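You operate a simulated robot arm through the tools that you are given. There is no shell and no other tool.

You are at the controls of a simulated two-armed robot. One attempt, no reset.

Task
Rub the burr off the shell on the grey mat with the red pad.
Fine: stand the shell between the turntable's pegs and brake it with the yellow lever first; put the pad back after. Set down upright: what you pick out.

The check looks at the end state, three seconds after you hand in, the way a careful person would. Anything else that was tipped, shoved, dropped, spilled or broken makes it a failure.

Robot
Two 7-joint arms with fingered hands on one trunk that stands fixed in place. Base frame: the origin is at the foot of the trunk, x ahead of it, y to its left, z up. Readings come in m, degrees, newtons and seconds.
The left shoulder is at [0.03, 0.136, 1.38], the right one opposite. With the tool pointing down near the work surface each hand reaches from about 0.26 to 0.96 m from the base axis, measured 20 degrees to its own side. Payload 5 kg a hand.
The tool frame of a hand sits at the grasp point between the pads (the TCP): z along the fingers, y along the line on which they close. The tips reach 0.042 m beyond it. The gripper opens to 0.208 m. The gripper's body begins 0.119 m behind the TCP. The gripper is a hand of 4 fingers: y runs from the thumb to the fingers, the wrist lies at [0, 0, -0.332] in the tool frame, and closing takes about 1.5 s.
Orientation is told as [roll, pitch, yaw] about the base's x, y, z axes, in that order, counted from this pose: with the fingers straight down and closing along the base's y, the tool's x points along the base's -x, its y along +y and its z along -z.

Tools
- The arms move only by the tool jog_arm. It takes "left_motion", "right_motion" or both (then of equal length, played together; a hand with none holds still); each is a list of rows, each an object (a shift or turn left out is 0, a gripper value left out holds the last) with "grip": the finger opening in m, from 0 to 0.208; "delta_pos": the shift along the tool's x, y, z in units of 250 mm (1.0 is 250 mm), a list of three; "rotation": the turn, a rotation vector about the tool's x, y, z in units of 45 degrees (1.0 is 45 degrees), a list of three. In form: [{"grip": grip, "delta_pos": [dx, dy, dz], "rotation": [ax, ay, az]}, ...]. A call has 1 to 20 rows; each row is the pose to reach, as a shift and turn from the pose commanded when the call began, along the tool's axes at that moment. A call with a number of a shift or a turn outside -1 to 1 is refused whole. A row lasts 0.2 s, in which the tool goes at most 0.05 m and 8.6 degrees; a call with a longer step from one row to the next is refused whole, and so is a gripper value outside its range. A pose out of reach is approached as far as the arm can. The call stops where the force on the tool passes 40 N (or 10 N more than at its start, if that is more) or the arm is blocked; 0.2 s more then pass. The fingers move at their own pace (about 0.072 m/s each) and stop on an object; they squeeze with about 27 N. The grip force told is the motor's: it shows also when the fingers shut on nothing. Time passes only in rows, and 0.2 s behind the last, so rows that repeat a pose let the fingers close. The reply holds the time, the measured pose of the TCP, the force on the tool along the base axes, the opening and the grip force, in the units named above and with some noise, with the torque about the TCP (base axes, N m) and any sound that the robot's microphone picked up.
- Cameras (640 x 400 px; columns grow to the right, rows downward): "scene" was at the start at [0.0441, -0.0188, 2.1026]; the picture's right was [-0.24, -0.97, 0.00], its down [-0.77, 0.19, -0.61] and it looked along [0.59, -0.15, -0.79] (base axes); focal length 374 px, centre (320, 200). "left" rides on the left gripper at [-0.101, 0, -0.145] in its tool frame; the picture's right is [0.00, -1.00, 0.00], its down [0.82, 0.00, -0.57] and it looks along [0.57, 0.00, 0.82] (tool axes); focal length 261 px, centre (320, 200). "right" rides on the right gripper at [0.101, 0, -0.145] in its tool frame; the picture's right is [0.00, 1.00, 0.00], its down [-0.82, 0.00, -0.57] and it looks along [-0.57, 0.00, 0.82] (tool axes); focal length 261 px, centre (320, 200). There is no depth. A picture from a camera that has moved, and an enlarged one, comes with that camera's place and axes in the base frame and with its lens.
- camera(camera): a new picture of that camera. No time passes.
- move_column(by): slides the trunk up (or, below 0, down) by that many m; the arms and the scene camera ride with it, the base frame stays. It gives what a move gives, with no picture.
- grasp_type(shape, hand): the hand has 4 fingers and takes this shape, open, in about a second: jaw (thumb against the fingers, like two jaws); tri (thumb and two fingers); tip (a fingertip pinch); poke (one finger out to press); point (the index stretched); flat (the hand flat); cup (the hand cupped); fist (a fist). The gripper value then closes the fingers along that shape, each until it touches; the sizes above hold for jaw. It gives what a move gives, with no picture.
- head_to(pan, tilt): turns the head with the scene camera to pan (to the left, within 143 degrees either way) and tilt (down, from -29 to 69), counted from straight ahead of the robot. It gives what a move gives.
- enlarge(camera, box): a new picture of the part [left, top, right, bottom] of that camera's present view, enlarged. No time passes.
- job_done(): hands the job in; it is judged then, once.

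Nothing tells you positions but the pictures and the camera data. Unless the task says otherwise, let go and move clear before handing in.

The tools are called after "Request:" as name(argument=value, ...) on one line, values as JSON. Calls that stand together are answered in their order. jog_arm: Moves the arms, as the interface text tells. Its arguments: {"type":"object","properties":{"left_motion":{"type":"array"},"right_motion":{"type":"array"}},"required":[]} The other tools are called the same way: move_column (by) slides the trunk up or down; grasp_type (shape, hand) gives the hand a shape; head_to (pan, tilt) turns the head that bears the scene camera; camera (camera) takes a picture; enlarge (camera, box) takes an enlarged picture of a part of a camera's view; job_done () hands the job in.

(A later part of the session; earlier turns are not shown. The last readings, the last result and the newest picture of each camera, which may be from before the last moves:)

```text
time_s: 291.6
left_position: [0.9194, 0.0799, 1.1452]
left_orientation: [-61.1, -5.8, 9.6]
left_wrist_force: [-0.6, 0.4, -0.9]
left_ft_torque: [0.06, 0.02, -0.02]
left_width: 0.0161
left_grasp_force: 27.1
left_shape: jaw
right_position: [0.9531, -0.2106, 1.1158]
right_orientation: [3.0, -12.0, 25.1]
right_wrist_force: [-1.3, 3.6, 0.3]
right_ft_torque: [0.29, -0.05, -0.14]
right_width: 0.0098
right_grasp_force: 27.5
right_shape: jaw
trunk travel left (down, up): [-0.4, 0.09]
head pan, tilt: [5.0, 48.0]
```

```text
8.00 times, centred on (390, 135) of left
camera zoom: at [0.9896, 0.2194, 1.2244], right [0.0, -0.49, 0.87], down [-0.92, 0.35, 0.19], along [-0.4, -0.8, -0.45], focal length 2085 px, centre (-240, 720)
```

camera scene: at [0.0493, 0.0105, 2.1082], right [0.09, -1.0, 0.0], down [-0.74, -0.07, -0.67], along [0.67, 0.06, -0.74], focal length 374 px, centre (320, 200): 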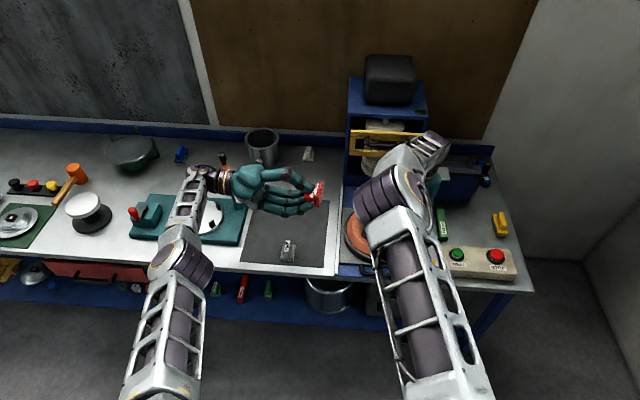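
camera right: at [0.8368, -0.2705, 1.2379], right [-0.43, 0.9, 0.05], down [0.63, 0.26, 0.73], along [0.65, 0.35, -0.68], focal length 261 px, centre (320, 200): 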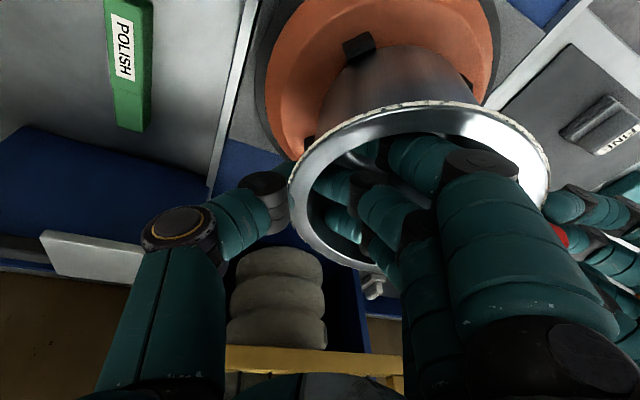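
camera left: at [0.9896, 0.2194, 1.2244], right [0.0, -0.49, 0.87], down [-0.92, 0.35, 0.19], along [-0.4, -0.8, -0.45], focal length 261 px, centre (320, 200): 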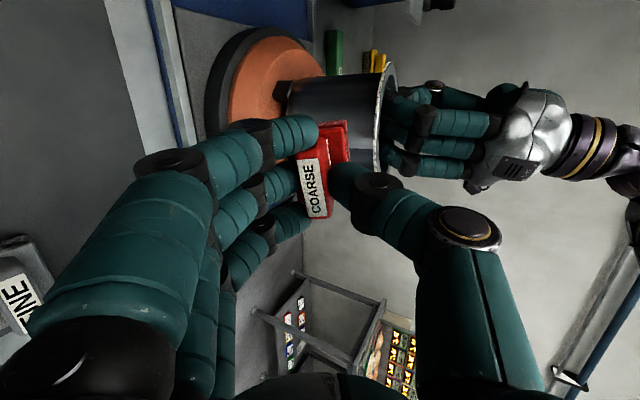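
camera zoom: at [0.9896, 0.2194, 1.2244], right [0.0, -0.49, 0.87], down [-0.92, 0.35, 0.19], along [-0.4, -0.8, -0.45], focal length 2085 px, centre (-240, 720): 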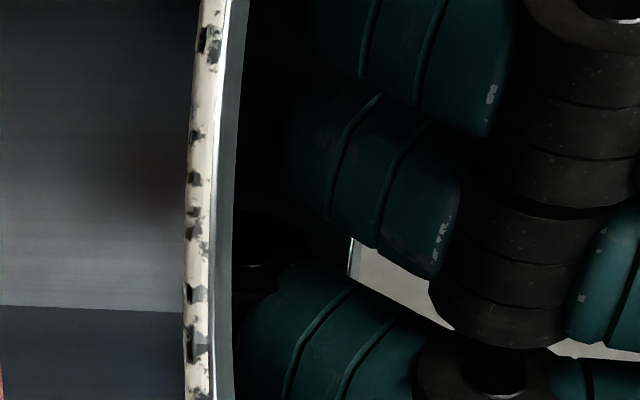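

Comparing carefully, even this spot hasn't visibly changed, so I shouldn't chase that. The straightforward method — pad flat on the rim, moved all the way round with fast strokes — hasn't been done fully yet. To make the far side reachable I'll draw the tray a few centimetres toward me (I'll put it back afterwards), then re-grip the pad level.

Request:
jog_arm(right_motion=[{"delta_pos": [0.036, -0.0031, -0.0076], "rotation": [0.0373, -0.0088, 0.1736]}, {"delta_pos": [0.0721, 0.005, -0.0154], "rotation": [0.0745, -0.0176, 0.3472]}, {"delta_pos": [0.1, 0.0385, -0.0198], "rotation": [0.1118, -0.0264, 0.5208]}, {"delta_pos": [0.1, 0.0385, -0.0198], "rotation": [0.1118, -0.0264, 0.5208]}])

Request:
jog_arm(right_motion=[{"delta_pos": [0.0195, 0.0005, -0.004]}, {"delta_pos": [0.039, 0.001, -0.008]}, {"delta_pos": [0.0587, 0.0018, -0.0125]}, {"delta_pos": [0.078, 0.0024, -0.0167]}, {"delta_pos": [0.0978, 0.003, -0.0208]}, {"delta_pos": [0.1173, 0.0036, -0.025]}, {"delta_pos": [0.1173, 0.0036, -0.025]}])

Request:
camera(camera="right")

Request:
camera(camera="scene")

```text
time_s: 292.6
left_position: [0.9194, 0.0781, 1.1443]
left_orientation: [-61.1, -5.7, 9.8]
left_wrist_force: [0.2, -0.9, -0.8]
left_ft_torque: [0.04, 0.0, -0.02]
left_width: 0.0161
left_grasp_force: 26.8
left_shape: jaw
right_position: [0.9267, -0.2151, 1.1156]
right_orientation: [3.1, -11.9, 1.0]
right_wrist_force: [1.8, 3.8, -0.7]
right_ft_torque: [0.32, -0.11, 0.03]
right_width: 0.0098
right_grasp_force: 27.0
right_shape: jaw
trunk travel left (down, up): [-0.4, 0.09]
head pan, tilt: [5.0, 48.0]
```

```text
time_s: 294.1
left_position: [0.9196, 0.0798, 1.1435]
left_orientation: [-61.1, -5.8, 9.6]
left_wrist_force: [0.2, -0.3, -0.7]
left_ft_torque: [0.06, -0.01, 0.0]
left_width: 0.0161
left_grasp_force: 26.5
left_shape: jaw
right_position: [0.8983, -0.2156, 1.1168]
right_orientation: [2.9, -12.2, 1.1]
right_wrist_force: [19.5, -1.9, 8.1]
right_ft_torque: [0.31, -1.73, -1.06]
right_width: 0.0098
right_grasp_force: 26.9
right_shape: jaw
trunk travel left (down, up): [-0.4, 0.09]
head pan, tilt: [5.0, 48.0]
```

```text
taken
camera right: at [0.7698, -0.2244, 1.2366], right [-0.02, 1.0, 0.05], down [0.68, -0.02, 0.73], along [0.73, 0.05, -0.68], focal length 261 px, centre (320, 200)
```

right: 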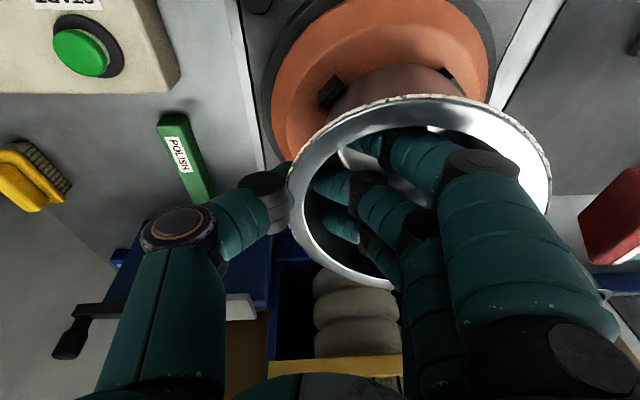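

```text
taken
camera scene: at [0.0519, 0.0061, 2.1083], right [0.09, -1.0, 0.0], down [-0.74, -0.06, -0.67], along [0.67, 0.06, -0.74], focal length 374 px, centre (320, 200)
```

scene: 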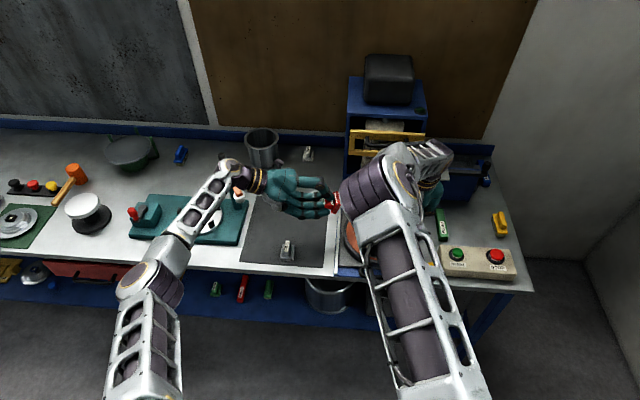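

There is a front stop right at the tray's original position (pull met 19 N), so I can't bring it nearer — but that tells me exactly where home is. I ease the hand back so the shell stands straight, and release it.

Request:
jog_arm(right_motion=[{"delta_pos": [-0.045, 0, 0.009]}, {"delta_pos": [-0.086, -0.002, 0.018]}, {"delta_pos": [-0.086, -0.002, 0.018]}, {"delta_pos": [-0.086, -0.002, 0.018], "grip": 0.03}, {"delta_pos": [-0.086, -0.002, 0.018], "grip": 0.05}, {"delta_pos": [-0.086, -0.002, 0.018], "grip": 0.075}, {"delta_pos": [-0.086, -0.002, 0.018], "grip": 0.075}, {"delta_pos": [-0.086, -0.002, 0.018], "grip": 0.075}])

Request:
camera(camera="right")

```text
time_s: 295.9
left_position: [0.9202, 0.0794, 1.1452]
left_orientation: [-61.1, -5.8, 9.7]
left_wrist_force: [0.0, -0.2, -1.6]
left_ft_torque: [0.04, -0.01, 0.02]
left_width: 0.0164
left_grasp_force: 26.9
left_shape: jaw
right_position: [0.9195, -0.2141, 1.115]
right_orientation: [3.1, -12.0, 1.1]
right_wrist_force: [0.0, -0.6, 0.5]
right_ft_torque: [-0.04, 0.03, 0.01]
right_width: 0.0745
right_grasp_force: 0.1
right_shape: jaw
trunk travel left (down, up): [-0.4, 0.09]
head pan, tilt: [5.0, 48.0]
```

```text
taken
camera right: at [0.79, -0.2229, 1.2363], right [-0.03, 1.0, 0.05], down [0.68, -0.02, 0.73], along [0.73, 0.06, -0.68], focal length 261 px, centre (320, 200)
```

right: 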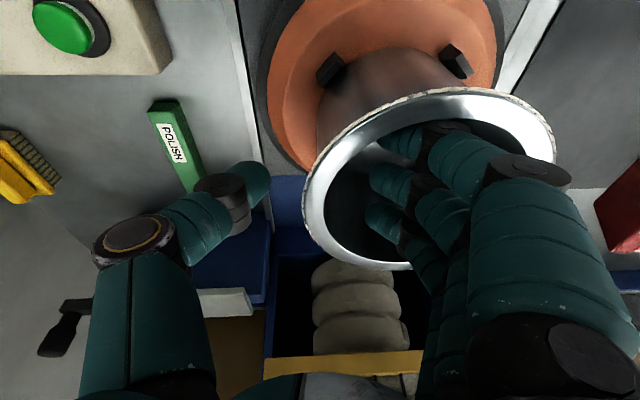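

Request:
jog_arm(right_motion=[{"delta_pos": [-0.034, 0.008, -0.156]}, {"delta_pos": [-0.067, 0.016, -0.312]}, {"delta_pos": [-0.1, 0.024, -0.469]}, {"delta_pos": [-0.126, 0.03, -0.586]}, {"delta_pos": [-0.02, -0.1, -0.586]}, {"delta_pos": [0.1, -0.24, -0.586]}], left_motion=[{"delta_pos": [-0.02, -0.1, -0.12], "rotation": [0, 0, 0]}, {"delta_pos": [-0.03, -0.2, -0.24], "rotation": [-0.163, 0, 0.0347]}, {"delta_pos": [-0.03, -0.25, -0.34], "rotation": [-0.326, 0, 0.0693]}, {"delta_pos": [-0.03, -0.25, -0.4], "rotation": [-0.489, 0, 0.104]}, {"delta_pos": [-0.03, -0.25, -0.45], "rotation": [-0.652, 0, 0.1386]}, {"delta_pos": [-0.03, -0.25, -0.5], "rotation": [-0.652, 0, 0.1386]}])

Request:
jog_arm(left_motion=[{"rotation": [-0.163, 0, 0.0347]}, {"rotation": [-0.326, 0, 0.0693]}, {"rotation": [-0.489, 0, 0.104]}, {"rotation": [-0.652, 0, 0.1386]}], right_motion=[{"delta_pos": [0.12, -0.12, 0]}, {"delta_pos": [0.24, -0.24, 0]}, {"delta_pos": [0.36, -0.36, 0]}, {"delta_pos": [0.48, -0.48, 0]}])

Request:
camera(camera="left")

Request:
camera(camera="scene")

```text
time_s: 297.4
left_position: [0.8994, 0.1583, 1.26]
left_orientation: [-31.1, -10.3, 5.5]
left_wrist_force: [-0.5, 0.1, 0.9]
left_ft_torque: [0.1, -0.02, 0.02]
left_width: 0.0162
left_grasp_force: 26.6
left_shape: jaw
right_position: [0.8636, -0.2791, 1.2516]
right_orientation: [3.1, -12.0, 1.3]
right_wrist_force: [-0.4, 2.4, 1.2]
right_ft_torque: [-0.24, -0.03, -0.03]
right_width: 0.0751
right_grasp_force: 0.0
right_shape: jaw
trunk travel left (down, up): [-0.4, 0.09]
head pan, tilt: [5.0, 48.0]
```

```text
time_s: 298.4
left_position: [0.9006, 0.1531, 1.2618]
left_orientation: [-0.3, -12.1, -0.7]
left_wrist_force: [0.4, -1.9, 0.3]
left_ft_torque: [0.23, 0.0, 0.03]
left_width: 0.0161
left_grasp_force: 27.1
left_shape: jaw
right_position: [0.752, -0.409, 1.2189]
right_orientation: [3.3, -12.3, 1.1]
right_wrist_force: [0.2, -1.6, 0.2]
right_ft_torque: [0.22, -0.09, 0.07]
right_width: 0.0749
right_grasp_force: 0.1
right_shape: jaw
trunk travel left (down, up): [-0.4, 0.09]
head pan, tilt: [5.0, 48.0]
```

```text
taken
camera left: at [0.968, 0.1519, 1.4247], right [-0.01, -1.0, 0.01], down [-0.92, 0.01, 0.39], along [-0.39, 0.0, -0.92], focal length 261 px, centre (320, 200)
```

left: 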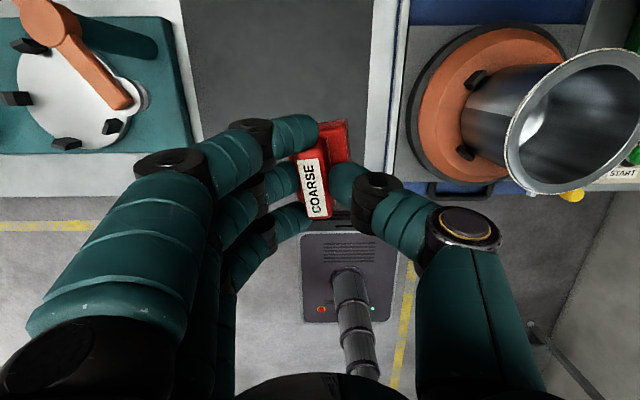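

```text
taken
camera scene: at [0.0482, -0.0002, 2.1084], right [0.09, -1.0, 0.0], down [-0.74, -0.06, -0.67], along [0.67, 0.06, -0.74], focal length 374 px, centre (320, 200)
```

scene: 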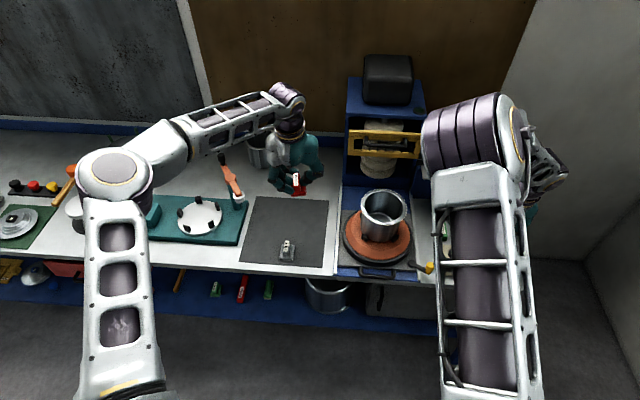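

Request:
jog_arm(left_motion=[{"delta_pos": [-0.08, 0.074, 0.02]}, {"delta_pos": [-0.12, 0.148, 0.2]}, {"delta_pos": [-0.08, 0.148, 0.4]}, {"delta_pos": [-0.04, 0.148, 0.6]}, {"delta_pos": [-0.0096, 0.148, 0.76]}, {"delta_pos": [-0.0096, 0.148, 0.82]}])

Request:
jog_arm(left_motion=[{"delta_pos": [0.017, 0, 0.078]}, {"delta_pos": [0.033, 0, 0.156]}, {"delta_pos": [0.046, 0, 0.215]}, {"delta_pos": [0.054, 0, 0.254]}, {"delta_pos": [0.0607, 0, 0.2856]}, {"delta_pos": [0.0607, 0, 0.2856]}])

Request:
enlarge(camera="left", box=[240, 80, 400, 240])

```text
refused: row 3 steps farther than a row can; nothing moved
```

```text
time_s: 299.8
left_position: [0.9013, 0.1558, 1.1866]
left_orientation: [-0.6, -12.0, -0.6]
left_wrist_force: [-0.3, 0.7, -0.5]
left_ft_torque: [-0.02, 0.02, -0.04]
left_width: 0.0162
left_grasp_force: 26.8
left_shape: jaw
right_position: [0.7532, -0.4057, 1.2194]
right_orientation: [3.1, -12.0, 1.1]
right_wrist_force: [0.5, 0.5, 0.2]
right_ft_torque: [-0.02, 0.01, -0.03]
right_width: 0.0751
right_grasp_force: 0.0
right_shape: jaw
trunk travel left (down, up): [-0.4, 0.09]
head pan, tilt: [5.0, 48.0]
```

```text
2.50 times, centred on (320, 160) of left
camera zoom: at [0.9695, 0.1559, 1.3494], right [-0.01, -1.0, 0.01], down [-0.92, 0.01, 0.39], along [-0.39, -0.01, -0.92], focal length 652 px, centre (320, 300)
```

zoom: 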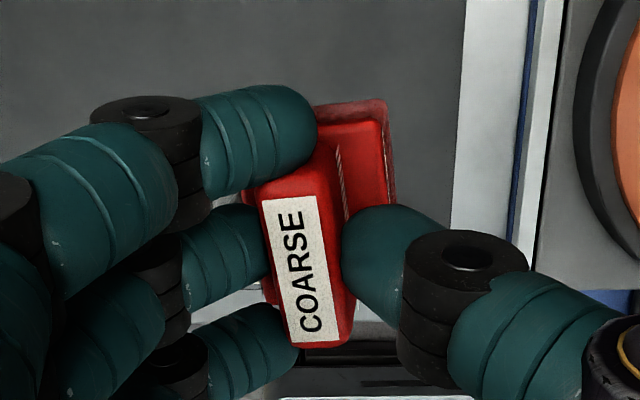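

Request:
jog_arm(left_motion=[{"delta_pos": [-0.05, 0.05, 0.1]}, {"delta_pos": [-0.07, 0.1, 0.26]}, {"delta_pos": [-0.065, 0.148, 0.42]}, {"delta_pos": [-0.0595, 0.148, 0.585]}])

Request:
jog_arm(left_motion=[{"delta_pos": [0.017, 0, 0.078]}, {"delta_pos": [0.033, 0, 0.156]}, {"delta_pos": [0.042, 0, 0.196]}, {"delta_pos": [0.05, 0, 0.235]}, {"delta_pos": [0.0565, 0, 0.266]}, {"delta_pos": [0.0565, 0, 0.266]}])

Request:
enlarge(camera="scene", box=[240, 180, 340, 250])

```text
time_s: 300.8
left_position: [0.9499, 0.1903, 1.0442]
left_orientation: [-0.6, -11.9, -0.6]
left_wrist_force: [0.7, -0.7, -0.3]
left_ft_torque: [0.0, 0.21, -0.01]
left_width: 0.0162
left_grasp_force: 27.3
left_shape: jaw
right_position: [0.7548, -0.4052, 1.2174]
right_orientation: [3.1, -12.0, 1.2]
right_wrist_force: [0.7, 0.3, -0.3]
right_ft_torque: [0.03, 0.14, 0.01]
right_width: 0.0748
right_grasp_force: 0.0
right_shape: jaw
trunk travel left (down, up): [-0.4, 0.09]
head pan, tilt: [5.0, 48.0]
```

```text
time_s: 302.1
left_position: [0.9464, 0.1892, 0.9797]
left_orientation: [-0.6, -12.0, -0.6]
left_wrist_force: [0.5, 0.0, -1.4]
left_ft_torque: [0.01, -0.01, -0.02]
left_width: 0.0161
left_grasp_force: 27.4
left_shape: jaw
right_position: [0.7527, -0.4043, 1.2197]
right_orientation: [3.1, -11.9, 1.1]
right_wrist_force: [-0.3, -0.1, 0.2]
right_ft_torque: [0.02, -0.03, 0.02]
right_width: 0.0751
right_grasp_force: 0.0
right_shape: jaw
trunk travel left (down, up): [-0.4, 0.09]
head pan, tilt: [5.0, 48.0]
```

```text
5.71 times, centred on (290, 215) of scene
camera zoom: at [0.0502, 0.006, 2.1083], right [0.09, -1.0, 0.0], down [-0.74, -0.06, -0.67], along [0.67, 0.06, -0.74], focal length 2137 px, centre (491, 114)
```

zoom: 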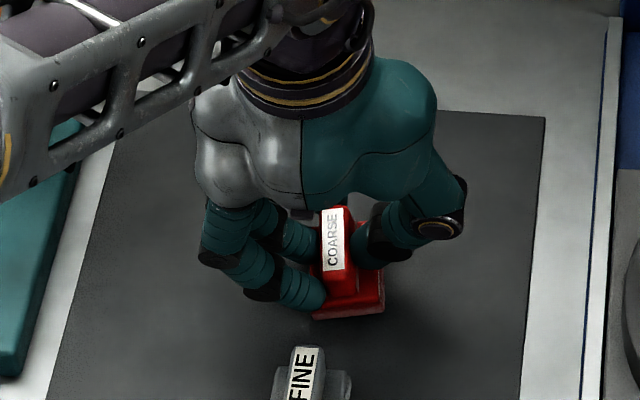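

Request:
jog_arm(left_motion=[{"delta_pos": [0.003, 0, 0.0117]}, {"delta_pos": [0.005, 0, 0.0235]}, {"delta_pos": [0.0075, 0, 0.0352]}, {"delta_pos": [0.01, 0, 0.047]}])

Request:
jog_arm(left_motion=[{"delta_pos": [0, 0, 0], "grip": 0.03}, {"delta_pos": [0, 0, 0], "grip": 0.05}, {"delta_pos": [0, 0, 0], "grip": 0.06}, {"delta_pos": [0, 0, 0], "grip": 0.06}, {"delta_pos": [-0.017, 0, -0.078], "grip": 0.06}, {"delta_pos": [-0.035, 0, -0.2], "grip": 0.06}, {"delta_pos": [-0.06, 0, -0.36], "grip": 0.06}, {"delta_pos": [-0.08, 0, -0.5], "grip": 0.06}])

Request:
enlarge(camera="left", box=[240, 80, 400, 240])

```text
time_s: 303.1
left_position: [0.9496, 0.1862, 0.9714]
left_orientation: [-0.7, -12.3, -0.7]
left_wrist_force: [18.0, -9.0, 33.8]
left_ft_torque: [0.04, -0.24, -0.17]
left_width: 0.018
left_grasp_force: 27.4
left_shape: jaw
right_position: [0.752, -0.4067, 1.2207]
right_orientation: [3.1, -12.2, 1.1]
right_wrist_force: [-0.1, 0.1, -0.1]
right_ft_torque: [0.03, -0.01, 0.02]
right_width: 0.0749
right_grasp_force: 0.0
right_shape: jaw
trunk travel left (down, up): [-0.4, 0.09]
head pan, tilt: [5.0, 48.0]
```

```text
time_s: 304.9
left_position: [0.9402, 0.1906, 1.0918]
left_orientation: [-0.7, -12.0, -0.7]
left_wrist_force: [-1.2, -0.4, -0.7]
left_ft_torque: [0.06, -0.14, 0.0]
left_width: 0.0594
left_grasp_force: 0.0
left_shape: jaw
right_position: [0.7516, -0.4057, 1.2211]
right_orientation: [3.1, -12.1, 1.0]
right_wrist_force: [-1.7, 0.1, 1.0]
right_ft_torque: [-0.02, 0.0, 0.02]
right_width: 0.0748
right_grasp_force: 0.1
right_shape: jaw
trunk travel left (down, up): [-0.4, 0.09]
head pan, tilt: [5.0, 48.0]
```

```text
2.50 times, centred on (320, 160) of left
camera zoom: at [1.0083, 0.1899, 1.2549], right [-0.01, -1.0, 0.01], down [-0.92, 0.01, 0.39], along [-0.39, -0.01, -0.92], focal length 652 px, centre (320, 300)
```

zoom: 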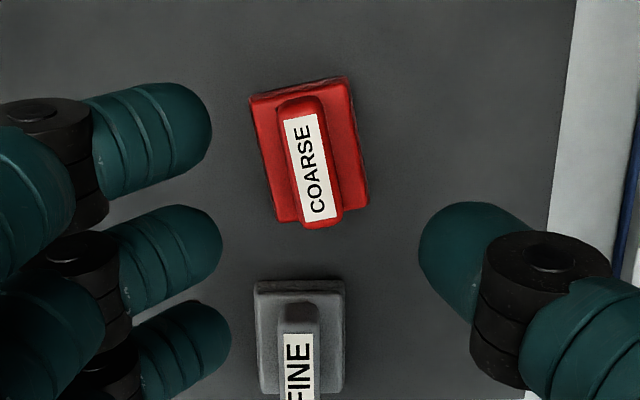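

The pad is down and upright at (0.949, 0.194), turned ~13°. Re-gripping it now with the hand at 22° pitch and matching yaw.

Request:
jog_arm(left_motion=[{"delta_pos": [0.02, 0.001, 0.06], "rotation": [-0.02, -0.074, -0.094]}, {"delta_pos": [0.045, 0.002, 0.17], "rotation": [-0.04, -0.148, -0.188]}, {"delta_pos": [0.067, 0.003, 0.28], "rotation": [-0.06, -0.222, -0.2825]}, {"delta_pos": [0.0885, 0.004, 0.389], "rotation": [-0.06, -0.222, -0.2825]}, {"delta_pos": [0.0885, 0.004, 0.389], "rotation": [-0.06, -0.222, -0.2825]}])

Request:
enlarge(camera="left", box=[230, 90, 410, 250])

```text
time_s: 306.1
left_position: [0.9379, 0.1906, 0.9938]
left_orientation: [-1.7, -21.8, 13.0]
left_wrist_force: [-0.3, 0.4, -0.6]
left_ft_torque: [-0.01, -0.02, 0.0]
left_width: 0.0593
left_grasp_force: 0.0
left_shape: jaw
right_position: [0.7523, -0.4051, 1.2192]
right_orientation: [3.1, -12.1, 1.1]
right_wrist_force: [-0.1, -0.3, -0.2]
right_ft_torque: [0.04, -0.04, -0.01]
right_width: 0.075
right_grasp_force: 0.0
right_shape: jaw
trunk travel left (down, up): [-0.4, 0.09]
head pan, tilt: [5.0, 48.0]
```

```text
2.50 times, centred on (320, 170) of left
camera zoom: at [0.9758, 0.2037, 1.165], right [0.22, -0.98, 0.03], down [-0.95, -0.2, 0.23], along [-0.21, -0.08, -0.97], focal length 652 px, centre (320, 275)
```

zoom: 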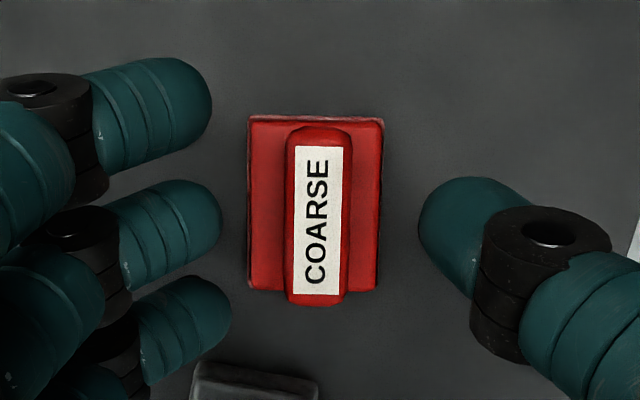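

Request:
jog_arm(left_motion=[{"delta_pos": [0.0143, 0.001, 0.0358]}, {"delta_pos": [0.0287, 0.002, 0.0717]}, {"delta_pos": [0.0287, 0.002, 0.0717]}])

Request:
jog_arm(left_motion=[{"grip": 0.045}, {"grip": 0.03}, {"grip": 0.015}, {"grip": 0.01}, {"grip": 0.01}, {"grip": 0.01}])

Request:
jog_arm(left_motion=[{"delta_pos": [-0.015, 0, -0.037]}, {"delta_pos": [-0.045, 0, -0.111]}, {"delta_pos": [-0.11, 0, -0.27]}, {"delta_pos": [-0.18, 0, -0.44]}, {"delta_pos": [-0.25, 0, -0.61]}, {"delta_pos": [-0.3, 0, -0.74]}])

Request:
enlarge(camera="left", box=[230, 90, 410, 250])

Request:
enlarge(camera="scene", box=[240, 130, 340, 250])

```text
time_s: 306.9
left_position: [0.9384, 0.1919, 0.9729]
left_orientation: [-1.8, -21.7, 12.9]
left_wrist_force: [-0.9, -0.3, 0.4]
left_ft_torque: [-0.03, 0.0, -0.02]
left_width: 0.0596
left_grasp_force: 0.0
left_shape: jaw
right_position: [0.7533, -0.4051, 1.2197]
right_orientation: [3.2, -12.0, 1.1]
right_wrist_force: [0.3, 0.9, 0.6]
right_ft_torque: [0.0, -0.02, -0.03]
right_width: 0.075
right_grasp_force: 0.1
right_shape: jaw
trunk travel left (down, up): [-0.4, 0.09]
head pan, tilt: [5.0, 48.0]
```

```text
time_s: 308.4
left_position: [0.9389, 0.1903, 0.975]
left_orientation: [-1.8, -21.9, 12.8]
left_wrist_force: [0.1, 3.8, 9.1]
left_ft_torque: [0.37, 0.28, -0.05]
left_width: 0.0193
left_grasp_force: 26.6
left_shape: jaw
right_position: [0.7529, -0.4058, 1.2206]
right_orientation: [3.2, -12.2, 1.1]
right_wrist_force: [0.4, -0.1, -0.5]
right_ft_torque: [-0.02, 0.0, 0.03]
right_width: 0.0748
right_grasp_force: 0.1
right_shape: jaw
trunk travel left (down, up): [-0.4, 0.09]
head pan, tilt: [5.0, 48.0]
```

```text
time_s: 309.8
left_position: [0.9367, 0.1958, 1.1757]
left_orientation: [-1.8, -21.7, 12.9]
left_wrist_force: [-0.7, -0.8, -1.3]
left_ft_torque: [0.07, -0.13, 0.01]
left_width: 0.0192
left_grasp_force: 26.5
left_shape: jaw
right_position: [0.7515, -0.4058, 1.22]
right_orientation: [3.0, -12.2, 1.1]
right_wrist_force: [-0.2, -0.3, 0.9]
right_ft_torque: [0.02, -0.02, 0.01]
right_width: 0.075
right_grasp_force: 0.1
right_shape: jaw
trunk travel left (down, up): [-0.4, 0.09]
head pan, tilt: [5.0, 48.0]
```

```text
2.50 times, centred on (320, 170) of left
camera zoom: at [0.9753, 0.2089, 1.347], right [0.21, -0.98, 0.03], down [-0.95, -0.2, 0.23], along [-0.22, -0.08, -0.97], focal length 652 px, centre (320, 275)
```

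zoom: 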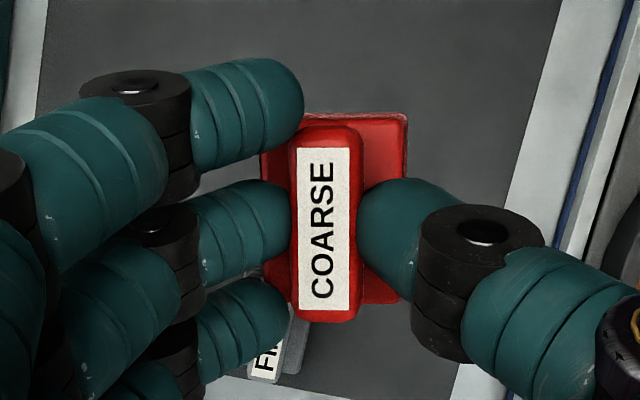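

```text
3.33 times, centred on (290, 190) of scene
camera zoom: at [0.0491, 0.0058, 2.1083], right [0.09, -1.0, 0.0], down [-0.74, -0.06, -0.67], along [0.67, 0.06, -0.74], focal length 1246 px, centre (420, 233)
```

zoom: 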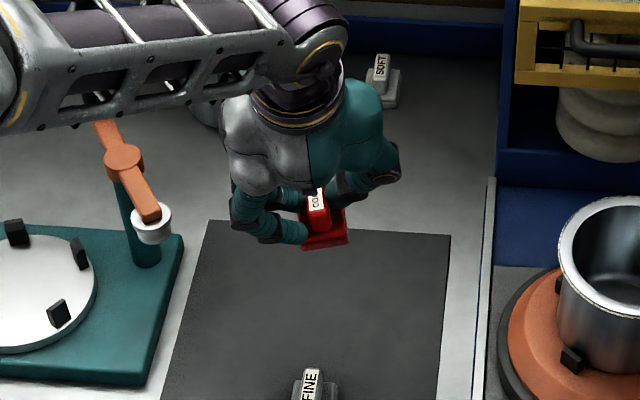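

The grip is good. Squaring the pad up and carrying it to the near rim.

Request:
jog_arm(left_motion=[{"delta_pos": [0.04, -0.12, -0.14], "rotation": [0.001, 0.002, 0.077]}, {"delta_pos": [0.1, -0.27, -0.24], "rotation": [0.002, 0.0045, 0.155]}, {"delta_pos": [0.17, -0.42, -0.32], "rotation": [0.003, 0.0068, 0.232]}, {"delta_pos": [0.2472, -0.5776, -0.3996], "rotation": [0.004, 0.009, 0.309]}, {"delta_pos": [0.2472, -0.5776, -0.3996], "rotation": [0.004, 0.009, 0.309]}])

Request:
jog_arm(left_motion=[{"delta_pos": [0.035, -0.15, 0.0]}, {"delta_pos": [0.07, -0.3, 0.0]}, {"delta_pos": [0.105, -0.45, 0.01]}, {"delta_pos": [0.14, -0.6, 0.025]}, {"delta_pos": [0.1757, -0.7309, 0.0413]}, {"delta_pos": [0.1757, -0.7309, 0.0413]}])

Request:
camera(camera="left")

Request:
enlarge(camera="left", box=[200, 0, 480, 220])

```text
time_s: 310.9
left_position: [0.8769, 0.0403, 1.248]
left_orientation: [3.5, -21.1, -2.1]
left_wrist_force: [1.3, 1.4, -0.8]
left_ft_torque: [-0.13, 0.05, -0.05]
left_width: 0.019
left_grasp_force: 27.1
left_shape: jaw
right_position: [0.7534, -0.4027, 1.2195]
right_orientation: [3.0, -12.0, 1.2]
right_wrist_force: [0.4, 1.4, 0.6]
right_ft_torque: [-0.13, 0.08, -0.04]
right_width: 0.0748
right_grasp_force: 0.0
right_shape: jaw
trunk travel left (down, up): [-0.4, 0.09]
head pan, tilt: [5.0, 48.0]
```

```text
time_s: 312.4
left_position: [0.8364, -0.143, 1.211]
left_orientation: [3.3, -21.1, -2.0]
left_wrist_force: [-1.1, 1.6, -0.5]
left_ft_torque: [-0.06, 0.01, -0.05]
left_width: 0.0189
left_grasp_force: 26.6
left_shape: jaw
right_position: [0.7525, -0.4036, 1.2188]
right_orientation: [2.9, -12.0, 1.0]
right_wrist_force: [0.1, 0.0, 1.5]
right_ft_torque: [-0.05, 0.0, -0.02]
right_width: 0.0752
right_grasp_force: 0.0
right_shape: jaw
trunk travel left (down, up): [-0.4, 0.09]
head pan, tilt: [5.0, 48.0]
```

```text
taken
camera left: at [0.8768, -0.1533, 1.3835], right [-0.01, -1.0, -0.05], down [-0.97, 0.0, 0.24], along [-0.24, 0.06, -0.97], focal length 261 px, centre (320, 200)
```

left: 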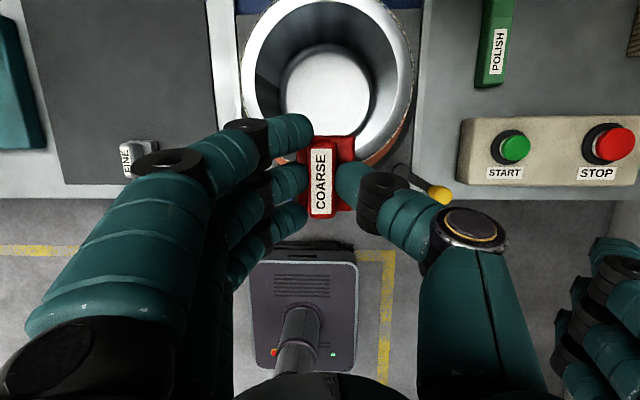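

```text
1.82 times, centred on (340, 110) of left
camera zoom: at [0.8768, -0.1533, 1.3835], right [-0.01, -1.0, -0.05], down [-0.97, 0.0, 0.24], along [-0.24, 0.06, -0.97], focal length 474 px, centre (284, 364)
```

zoom: 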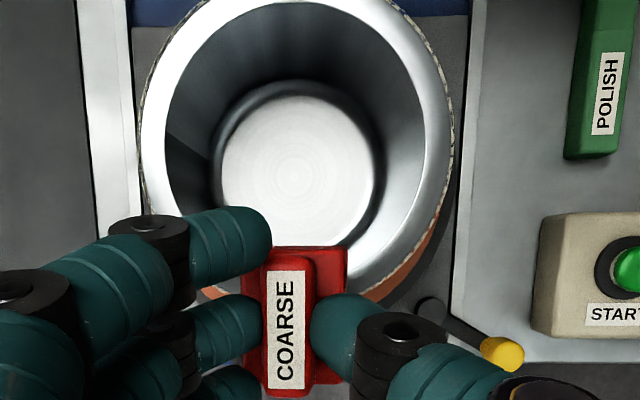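

Request:
jog_arm(left_motion=[{"delta_pos": [-0.017, 0, 0.05]}, {"delta_pos": [-0.0336, 0, 0.0994]}, {"delta_pos": [-0.0336, 0, 0.0994]}])

Request:
jog_arm(left_motion=[{"delta_pos": [0.003, 0, 0.0074]}, {"delta_pos": [0.006, 0, 0.0148]}, {"delta_pos": [0.0089, 0, 0.0223]}, {"delta_pos": [0.0089, 0, 0.0223]}])

```text
time_s: 313.1
left_position: [0.8527, -0.1431, 1.1912]
left_orientation: [3.6, -21.1, -2.2]
left_wrist_force: [-0.4, -0.6, -1.0]
left_ft_torque: [0.0, 0.01, -0.01]
left_width: 0.0187
left_grasp_force: 26.9
left_shape: jaw
right_position: [0.753, -0.4059, 1.2212]
right_orientation: [3.2, -12.1, 1.2]
right_wrist_force: [-0.7, -0.7, 0.6]
right_ft_torque: [-0.03, 0.0, -0.01]
right_width: 0.0752
right_grasp_force: 0.1
right_shape: jaw
trunk travel left (down, up): [-0.4, 0.09]
head pan, tilt: [5.0, 48.0]
```

```text
time_s: 314.1
left_position: [0.8529, -0.1407, 1.187]
left_orientation: [3.5, -21.1, -2.1]
left_wrist_force: [-3.5, 3.1, 11.9]
left_ft_torque: [0.53, 0.1, 0.12]
left_width: 0.0189
left_grasp_force: 27.1
left_shape: jaw
right_position: [0.7516, -0.4034, 1.2202]
right_orientation: [3.1, -12.2, 1.0]
right_wrist_force: [0.3, -0.8, 0.0]
right_ft_torque: [0.01, 0.03, 0.01]
right_width: 0.0751
right_grasp_force: 0.0
right_shape: jaw
trunk travel left (down, up): [-0.4, 0.09]
head pan, tilt: [5.0, 48.0]
```

Contact 12 N. Now a first full loop around the rim, pad flat.

Request:
jog_arm(left_motion=[{"delta_pos": [-0.0185, -0.0997, 0.0013]}, {"delta_pos": [-0.0674, -0.1874, 0.0156]}, {"delta_pos": [-0.1408, -0.2525, 0.0409]}, {"delta_pos": [-0.2301, -0.2871, 0.0744]}, {"delta_pos": [-0.3243, -0.2871, 0.1119]}, {"delta_pos": [-0.4121, -0.2525, 0.149]}, {"delta_pos": [-0.483, -0.1874, 0.1811]}, {"delta_pos": [-0.5283, -0.0997, 0.2044]}, {"delta_pos": [-0.5425, 0, 0.2161]}])

Request:
camera(camera="left")

```text
time_s: 316.1
left_position: [0.9981, -0.1462, 1.1831]
left_orientation: [3.5, -21.1, -2.2]
left_wrist_force: [-1.4, -2.7, -0.5]
left_ft_torque: [0.27, -0.16, 0.1]
left_width: 0.017
left_grasp_force: 27.1
left_shape: jaw
left hand out of reach, approached as far as the arm can: row 8
right_position: [0.7524, -0.4064, 1.2194]
right_orientation: [3.2, -12.0, 1.1]
right_wrist_force: [0.3, -0.1, 0.7]
right_ft_torque: [-0.01, 0.0, 0.04]
right_width: 0.075
right_grasp_force: 0.0
right_shape: jaw
trunk travel left (down, up): [-0.4, 0.09]
head pan, tilt: [5.0, 48.0]
```

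```text
taken
camera left: at [1.0395, -0.1566, 1.3544], right [-0.01, -1.0, -0.06], down [-0.97, 0.0, 0.24], along [-0.24, 0.06, -0.97], focal length 261 px, centre (320, 200)
```

left: 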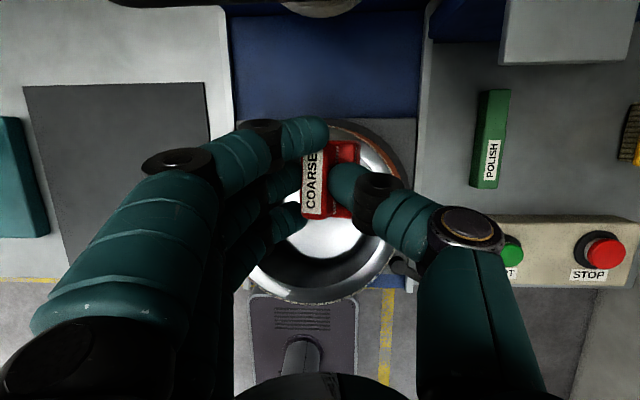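

Request:
jog_arm(left_motion=[{"delta_pos": [0.0037, -0.0006, 0.0093]}, {"delta_pos": [0.0222, 0.0991, 0.008]}, {"delta_pos": [0.0711, 0.1868, -0.0063]}, {"delta_pos": [0.1445, 0.2519, -0.0316]}, {"delta_pos": [0.2338, 0.2865, -0.0651]}, {"delta_pos": [0.3265, 0.2867, -0.1063]}, {"delta_pos": [0.4132, 0.2523, -0.1462]}, {"delta_pos": [0.483, 0.1874, -0.1811]}, {"delta_pos": [0.5283, 0.0997, -0.2044]}, {"delta_pos": [0.5425, 0, -0.2161]}, {"delta_pos": [0.5425, 0, -0.2161]}])

Request:
camera(camera="left")

Request:
enlarge(camera="left", box=[200, 0, 480, 220])

```text
time_s: 318.6
left_position: [0.9736, -0.194, 1.181]
left_orientation: [3.5, -20.9, -2.0]
left_wrist_force: [1.4, -0.3, 0.1]
left_ft_torque: [-0.04, -0.04, -0.06]
left_width: 0.0164
left_grasp_force: 26.9
left_shape: jaw
left hand out of reach, approached as far as the arm can: row 2, 3, 4, 5, 6, 7, 8, 9, 10, 11
right_position: [0.7541, -0.404, 1.2194]
right_orientation: [3.1, -12.0, 1.1]
right_wrist_force: [0.0, 1.2, 0.7]
right_ft_torque: [-0.11, 0.0, 0.0]
right_width: 0.0751
right_grasp_force: 0.1
right_shape: jaw
trunk travel left (down, up): [-0.4, 0.09]
head pan, tilt: [5.0, 48.0]
```

```text
taken
camera left: at [1.0146, -0.2065, 1.3523], right [-0.01, -1.0, -0.06], down [-0.97, 0.0, 0.24], along [-0.24, 0.06, -0.97], focal length 261 px, centre (320, 200)
```

left: 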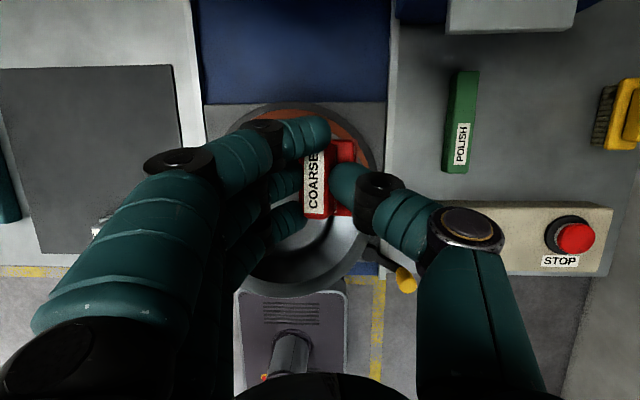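

```text
1.82 times, centred on (340, 110) of left
camera zoom: at [1.0146, -0.2065, 1.3523], right [-0.01, -1.0, -0.06], down [-0.97, 0.0, 0.24], along [-0.24, 0.06, -0.97], focal length 474 px, centre (284, 364)
```

zoom: 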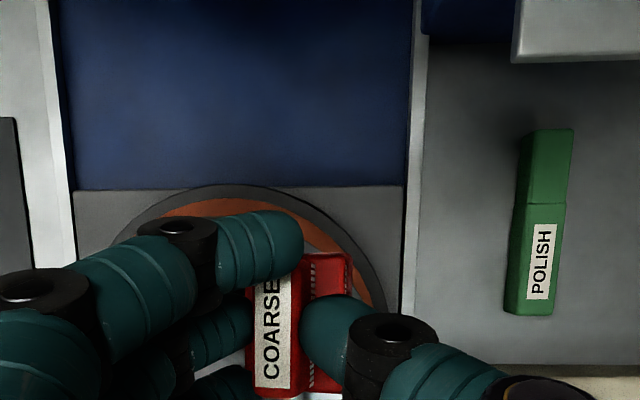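

The far side drives the left arm to its limit. Backing off toward me and up.

Request:
jog_arm(left_motion=[{"delta_pos": [0.06, 0.0, -0.1]}, {"delta_pos": [0.12, 0.03, -0.16]}, {"delta_pos": [0.18, 0.06, -0.2]}, {"delta_pos": [0.25, 0.1, -0.25]}, {"delta_pos": [0.315, 0.1287, -0.29]}, {"delta_pos": [0.315, 0.1287, -0.29]}])

Request:
camera(camera="left")

Request:
camera(camera="scene")

```text
time_s: 319.9
left_position: [0.9683, -0.2077, 1.2084]
left_orientation: [3.5, -21.1, -2.1]
left_wrist_force: [1.2, -0.3, -0.9]
left_ft_torque: [0.0, 0.0, -0.01]
left_width: 0.0169
left_grasp_force: 26.9
left_shape: jaw
left hand out of reach, approached as far as the arm can: row 1, 2, 3, 4, 5, 6
right_position: [0.7522, -0.4039, 1.2203]
right_orientation: [3.1, -12.0, 1.1]
right_wrist_force: [-1.0, 0.1, 0.0]
right_ft_torque: [-0.02, -0.04, -0.03]
right_width: 0.0749
right_grasp_force: 0.1
right_shape: jaw
trunk travel left (down, up): [-0.4, 0.09]
head pan, tilt: [5.0, 48.0]
```

```text
taken
camera left: at [1.0102, -0.2194, 1.379], right [-0.01, -1.0, -0.06], down [-0.97, 0.0, 0.24], along [-0.24, 0.06, -0.97], focal length 261 px, centre (320, 200)
```

left: 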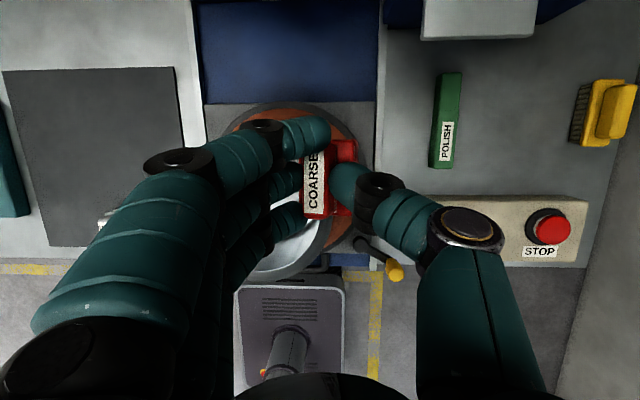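

```text
taken
camera scene: at [0.0501, 0.0056, 2.1082], right [0.09, -1.0, 0.0], down [-0.74, -0.06, -0.67], along [0.67, 0.06, -0.74], focal length 374 px, centre (320, 200)
```

scene: 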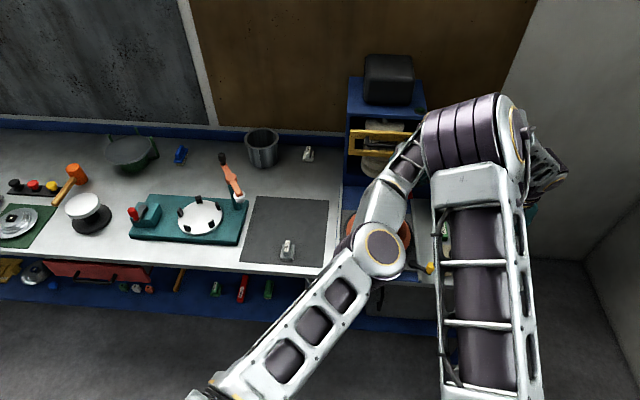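

Request:
jog_arm(left_motion=[{"delta_pos": [-0.02, 0.1, -0.05]}, {"delta_pos": [-0.04, 0.25, -0.1]}, {"delta_pos": [-0.06, 0.4, -0.15]}, {"delta_pos": [-0.07, 0.55, -0.19]}, {"delta_pos": [-0.07, 0.55, -0.19]}])

Request:
camera(camera="scene")

```text
time_s: 321.1
left_position: [1.0163, -0.0987, 1.266]
left_orientation: [3.6, -21.0, -2.1]
left_wrist_force: [-0.1, -0.5, -0.8]
left_ft_torque: [0.05, 0.01, 0.05]
left_width: 0.0165
left_grasp_force: 27.5
left_shape: jaw
left hand out of reach, approached as far as the arm can: row 1, 2, 3, 4, 5
right_position: [0.7537, -0.4064, 1.2184]
right_orientation: [3.1, -12.0, 1.2]
right_wrist_force: [-0.6, -0.1, 0.7]
right_ft_torque: [0.07, -0.03, 0.01]
right_width: 0.0749
right_grasp_force: 0.0
right_shape: jaw
trunk travel left (down, up): [-0.4, 0.09]
head pan, tilt: [5.0, 48.0]
```

```text
taken
camera scene: at [0.0501, 0.0042, 2.1082], right [0.09, -1.0, 0.0], down [-0.74, -0.06, -0.67], along [0.67, 0.06, -0.74], focal length 374 px, centre (320, 200)
```

scene: 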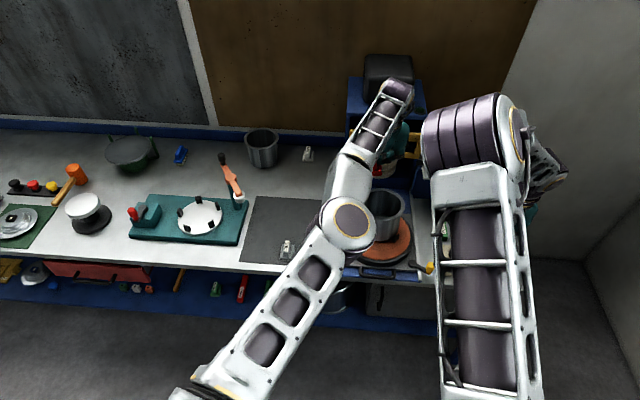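

Request:
jog_arm(left_motion=[{"delta_pos": [0.07, 0.1, -0.094]}, {"delta_pos": [0.14, 0.21, -0.187]}, {"delta_pos": [0.21, 0.31, -0.281]}, {"delta_pos": [0.28, 0.41, -0.375]}, {"delta_pos": [0.35, 0.52, -0.468]}, {"delta_pos": [0.422, 0.621, -0.562]}])

Request:
camera(camera="scene")

```text
time_s: 322.6
left_position: [1.0283, 0.0024, 1.3794]
left_orientation: [3.6, -20.1, -2.1]
left_wrist_force: [-1.6, -0.1, -1.6]
left_ft_torque: [0.03, -0.15, -0.03]
left_width: 0.0165
left_grasp_force: 27.2
left_shape: jaw
left hand out of reach, approached as far as the arm can: row 1, 2, 3, 4, 5, 6
right_position: [0.7523, -0.4025, 1.2205]
right_orientation: [3.0, -12.1, 1.2]
right_wrist_force: [-0.4, 1.7, 0.4]
right_ft_torque: [-0.22, -0.01, -0.03]
right_width: 0.0751
right_grasp_force: 0.1
right_shape: jaw
trunk travel left (down, up): [-0.4, 0.09]
head pan, tilt: [5.0, 48.0]
```

```text
taken
camera scene: at [0.0486, 0.009, 2.1083], right [0.09, -1.0, 0.0], down [-0.74, -0.07, -0.67], along [0.67, 0.06, -0.74], focal length 374 px, centre (320, 200)
```

scene: 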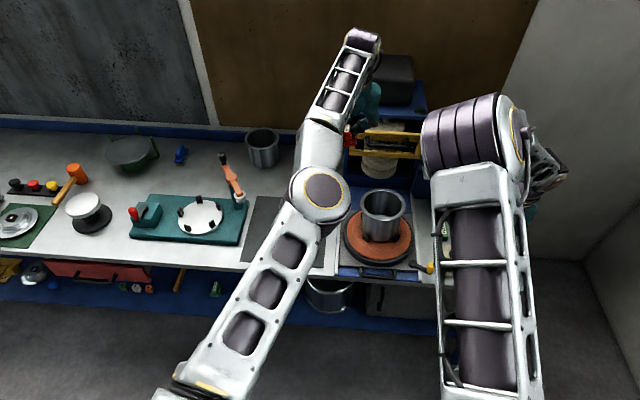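

Request:
jog_arm(left_motion=[{"delta_pos": [0.03, 0.02, -0.02], "rotation": [0, -0.15, 0]}, {"delta_pos": [0.06, 0.04, -0.04], "rotation": [0, -0.3, 0]}, {"delta_pos": [0.1, 0.06, -0.06], "rotation": [0, -0.45, 0]}, {"delta_pos": [0.14, 0.08, -0.08], "rotation": [0, -0.6, 0]}, {"delta_pos": [0.18, 0.1, -0.1], "rotation": [0, -0.75, 0]}, {"delta_pos": [0.22, 0.12, -0.12], "rotation": [0, -0.75, 0]}])

Request:
camera(camera="scene")

```text
time_s: 323.9
left_position: [1.1909, -0.0326, 1.4126]
left_orientation: [5.7, -54.7, -5.5]
left_wrist_force: [-0.2, 0.2, -0.7]
left_ft_torque: [0.0, 0.07, 0.05]
left_width: 0.0166
left_grasp_force: 27.0
left_shape: jaw
left hand out of reach, approached as far as the arm can: row 1, 2, 3, 4, 5, 6
right_position: [0.7526, -0.4054, 1.22]
right_orientation: [3.1, -11.9, 1.1]
right_wrist_force: [-1.1, -1.1, 0.0]
right_ft_torque: [0.03, 0.0, 0.01]
right_width: 0.075
right_grasp_force: 0.0
right_shape: jaw
trunk travel left (down, up): [-0.4, 0.09]
head pan, tilt: [5.0, 48.0]
```

```text
taken
camera scene: at [0.0499, 0.0059, 2.1083], right [0.09, -1.0, 0.0], down [-0.74, -0.06, -0.67], along [0.67, 0.06, -0.74], focal length 374 px, centre (320, 200)
```

scene: 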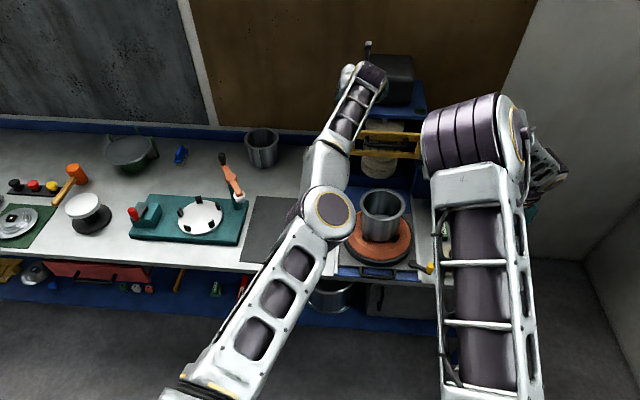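

The left arm has run into an awkward, nearly straight configuration. I must bring it back carefully, first swinging it sideways to the left away from the grinder.

Request:
jog_arm(left_motion=[{"delta_pos": [0.05, 0.15, -0.05]}, {"delta_pos": [0.1, 0.3, -0.1]}, {"delta_pos": [0.15, 0.45, -0.15]}, {"delta_pos": [0.2, 0.6, -0.2]}, {"delta_pos": [0.25, 0.75, -0.25]}])

Request:
camera(camera="scene")

```text
time_s: 325.1
left_position: [1.2184, 0.1472, 1.4186]
left_orientation: [5.4, -54.5, -5.6]
left_wrist_force: [-0.7, -1.5, -0.4]
left_ft_torque: [0.14, -0.02, 0.14]
left_width: 0.0163
left_grasp_force: 27.2
left_shape: jaw
left hand out of reach, approached as far as the arm can: row 1, 2, 3, 4, 5
right_position: [0.7522, -0.4043, 1.2194]
right_orientation: [2.9, -12.1, 1.0]
right_wrist_force: [1.0, 0.8, 0.0]
right_ft_torque: [-0.12, 0.01, -0.05]
right_width: 0.075
right_grasp_force: 0.0
right_shape: jaw
trunk travel left (down, up): [-0.4, 0.09]
head pan, tilt: [5.0, 48.0]
```

```text
taken
camera scene: at [0.0502, 0.0086, 2.1083], right [0.09, -1.0, 0.0], down [-0.74, -0.07, -0.67], along [0.67, 0.06, -0.74], focal length 374 px, centre (320, 200)
```

scene: 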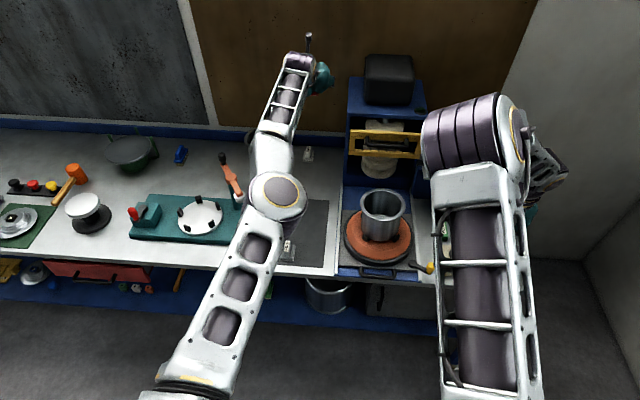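

Request:
jog_arm(left_motion=[{"delta_pos": [0.05, 0.17, -0.02]}, {"delta_pos": [0.1, 0.34, -0.04]}, {"delta_pos": [0.15, 0.51, -0.06]}, {"delta_pos": [0.2, 0.68, -0.08]}, {"delta_pos": [0.25, 0.85, -0.1]}, {"delta_pos": [0.3, 1.0, -0.12]}])

Request:
jog_arm(left_motion=[{"delta_pos": [0.08, 0.05, -0.12]}, {"delta_pos": [0.16, 0.1, -0.24]}, {"delta_pos": [0.24, 0.15, -0.36]}, {"delta_pos": [0.32, 0.2, -0.48]}, {"delta_pos": [0.4, 0.25, -0.6]}])

Request:
camera(camera="scene")

```text
time_s: 326.6
left_position: [1.1989, 0.4099, 1.3908]
left_orientation: [5.3, -54.5, -5.4]
left_wrist_force: [0.9, -1.7, -0.9]
left_ft_torque: [0.1, 0.01, 0.15]
left_width: 0.0168
left_grasp_force: 27.2
left_shape: jaw
left hand out of reach, approached as far as the arm can: row 1, 2, 3, 4, 5, 6
right_position: [0.753, -0.4036, 1.2204]
right_orientation: [3.1, -12.0, 1.1]
right_wrist_force: [0.8, 1.0, 0.4]
right_ft_torque: [-0.16, 0.0, -0.07]
right_width: 0.0748
right_grasp_force: 0.0
right_shape: jaw
trunk travel left (down, up): [-0.4, 0.09]
head pan, tilt: [5.0, 48.0]
```

```text
time_s: 327.8
left_position: [1.1704, 0.5017, 1.411]
left_orientation: [5.4, -54.6, -5.6]
left_wrist_force: [0.5, 0.0, -1.6]
left_ft_torque: [0.05, -0.02, 0.05]
left_width: 0.0167
left_grasp_force: 26.9
left_shape: jaw
left hand out of reach, approached as far as the arm can: row 1, 2, 3, 4, 5
right_position: [0.7524, -0.4049, 1.2199]
right_orientation: [2.9, -12.1, 1.0]
right_wrist_force: [-1.4, 1.0, -0.6]
right_ft_torque: [-0.04, -0.04, -0.02]
right_width: 0.0748
right_grasp_force: 0.0
right_shape: jaw
trunk travel left (down, up): [-0.4, 0.09]
head pan, tilt: [5.0, 48.0]
```

```text
taken
camera scene: at [0.0493, 0.0071, 2.1083], right [0.09, -1.0, 0.0], down [-0.74, -0.07, -0.67], along [0.67, 0.06, -0.74], focal length 374 px, centre (320, 200)
```

scene: 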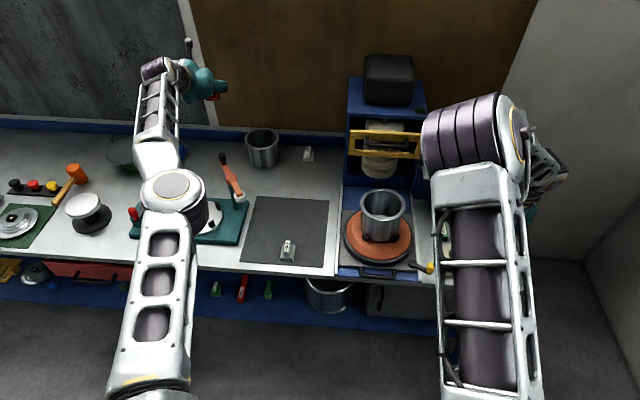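

Request:
jog_arm(left_motion=[{"delta_pos": [0.1, 0.05, -0.14]}, {"delta_pos": [0.2, 0.1, -0.28]}, {"delta_pos": [0.3, 0.15, -0.42]}, {"delta_pos": [0.4, 0.2, -0.56]}, {"delta_pos": [0.5, 0.25, -0.7]}, {"delta_pos": [0.6, 0.3, -0.84]}])

Request:
camera(camera="scene")

```text
time_s: 329.1
left_position: [1.121, 0.6192, 1.4255]
left_orientation: [5.5, -54.6, -5.4]
left_wrist_force: [-0.2, 1.6, -1.0]
left_ft_torque: [-0.06, 0.04, -0.06]
left_width: 0.0167
left_grasp_force: 26.7
left_shape: jaw
left hand out of reach, approached as far as the arm can: row 1, 2, 3, 4, 5, 6
right_position: [0.7527, -0.4039, 1.2192]
right_orientation: [3.1, -12.0, 1.1]
right_wrist_force: [0.3, 0.2, 1.0]
right_ft_torque: [-0.01, 0.04, 0.0]
right_width: 0.0746
right_grasp_force: 0.0
right_shape: jaw
trunk travel left (down, up): [-0.4, 0.09]
head pan, tilt: [5.0, 48.0]
```

```text
taken
camera scene: at [0.0502, 0.0063, 2.1082], right [0.09, -1.0, 0.0], down [-0.74, -0.06, -0.67], along [0.67, 0.06, -0.74], focal length 374 px, centre (320, 200)
```

scene: 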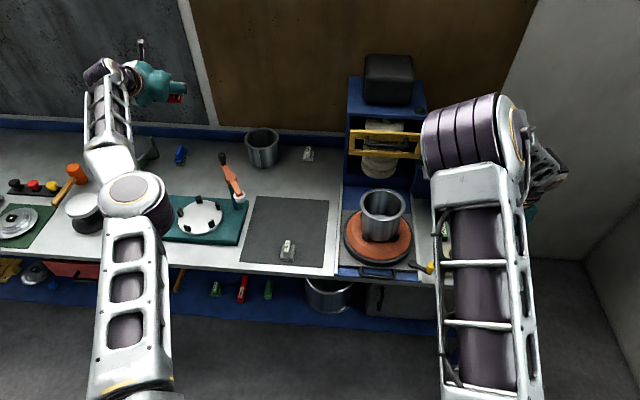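

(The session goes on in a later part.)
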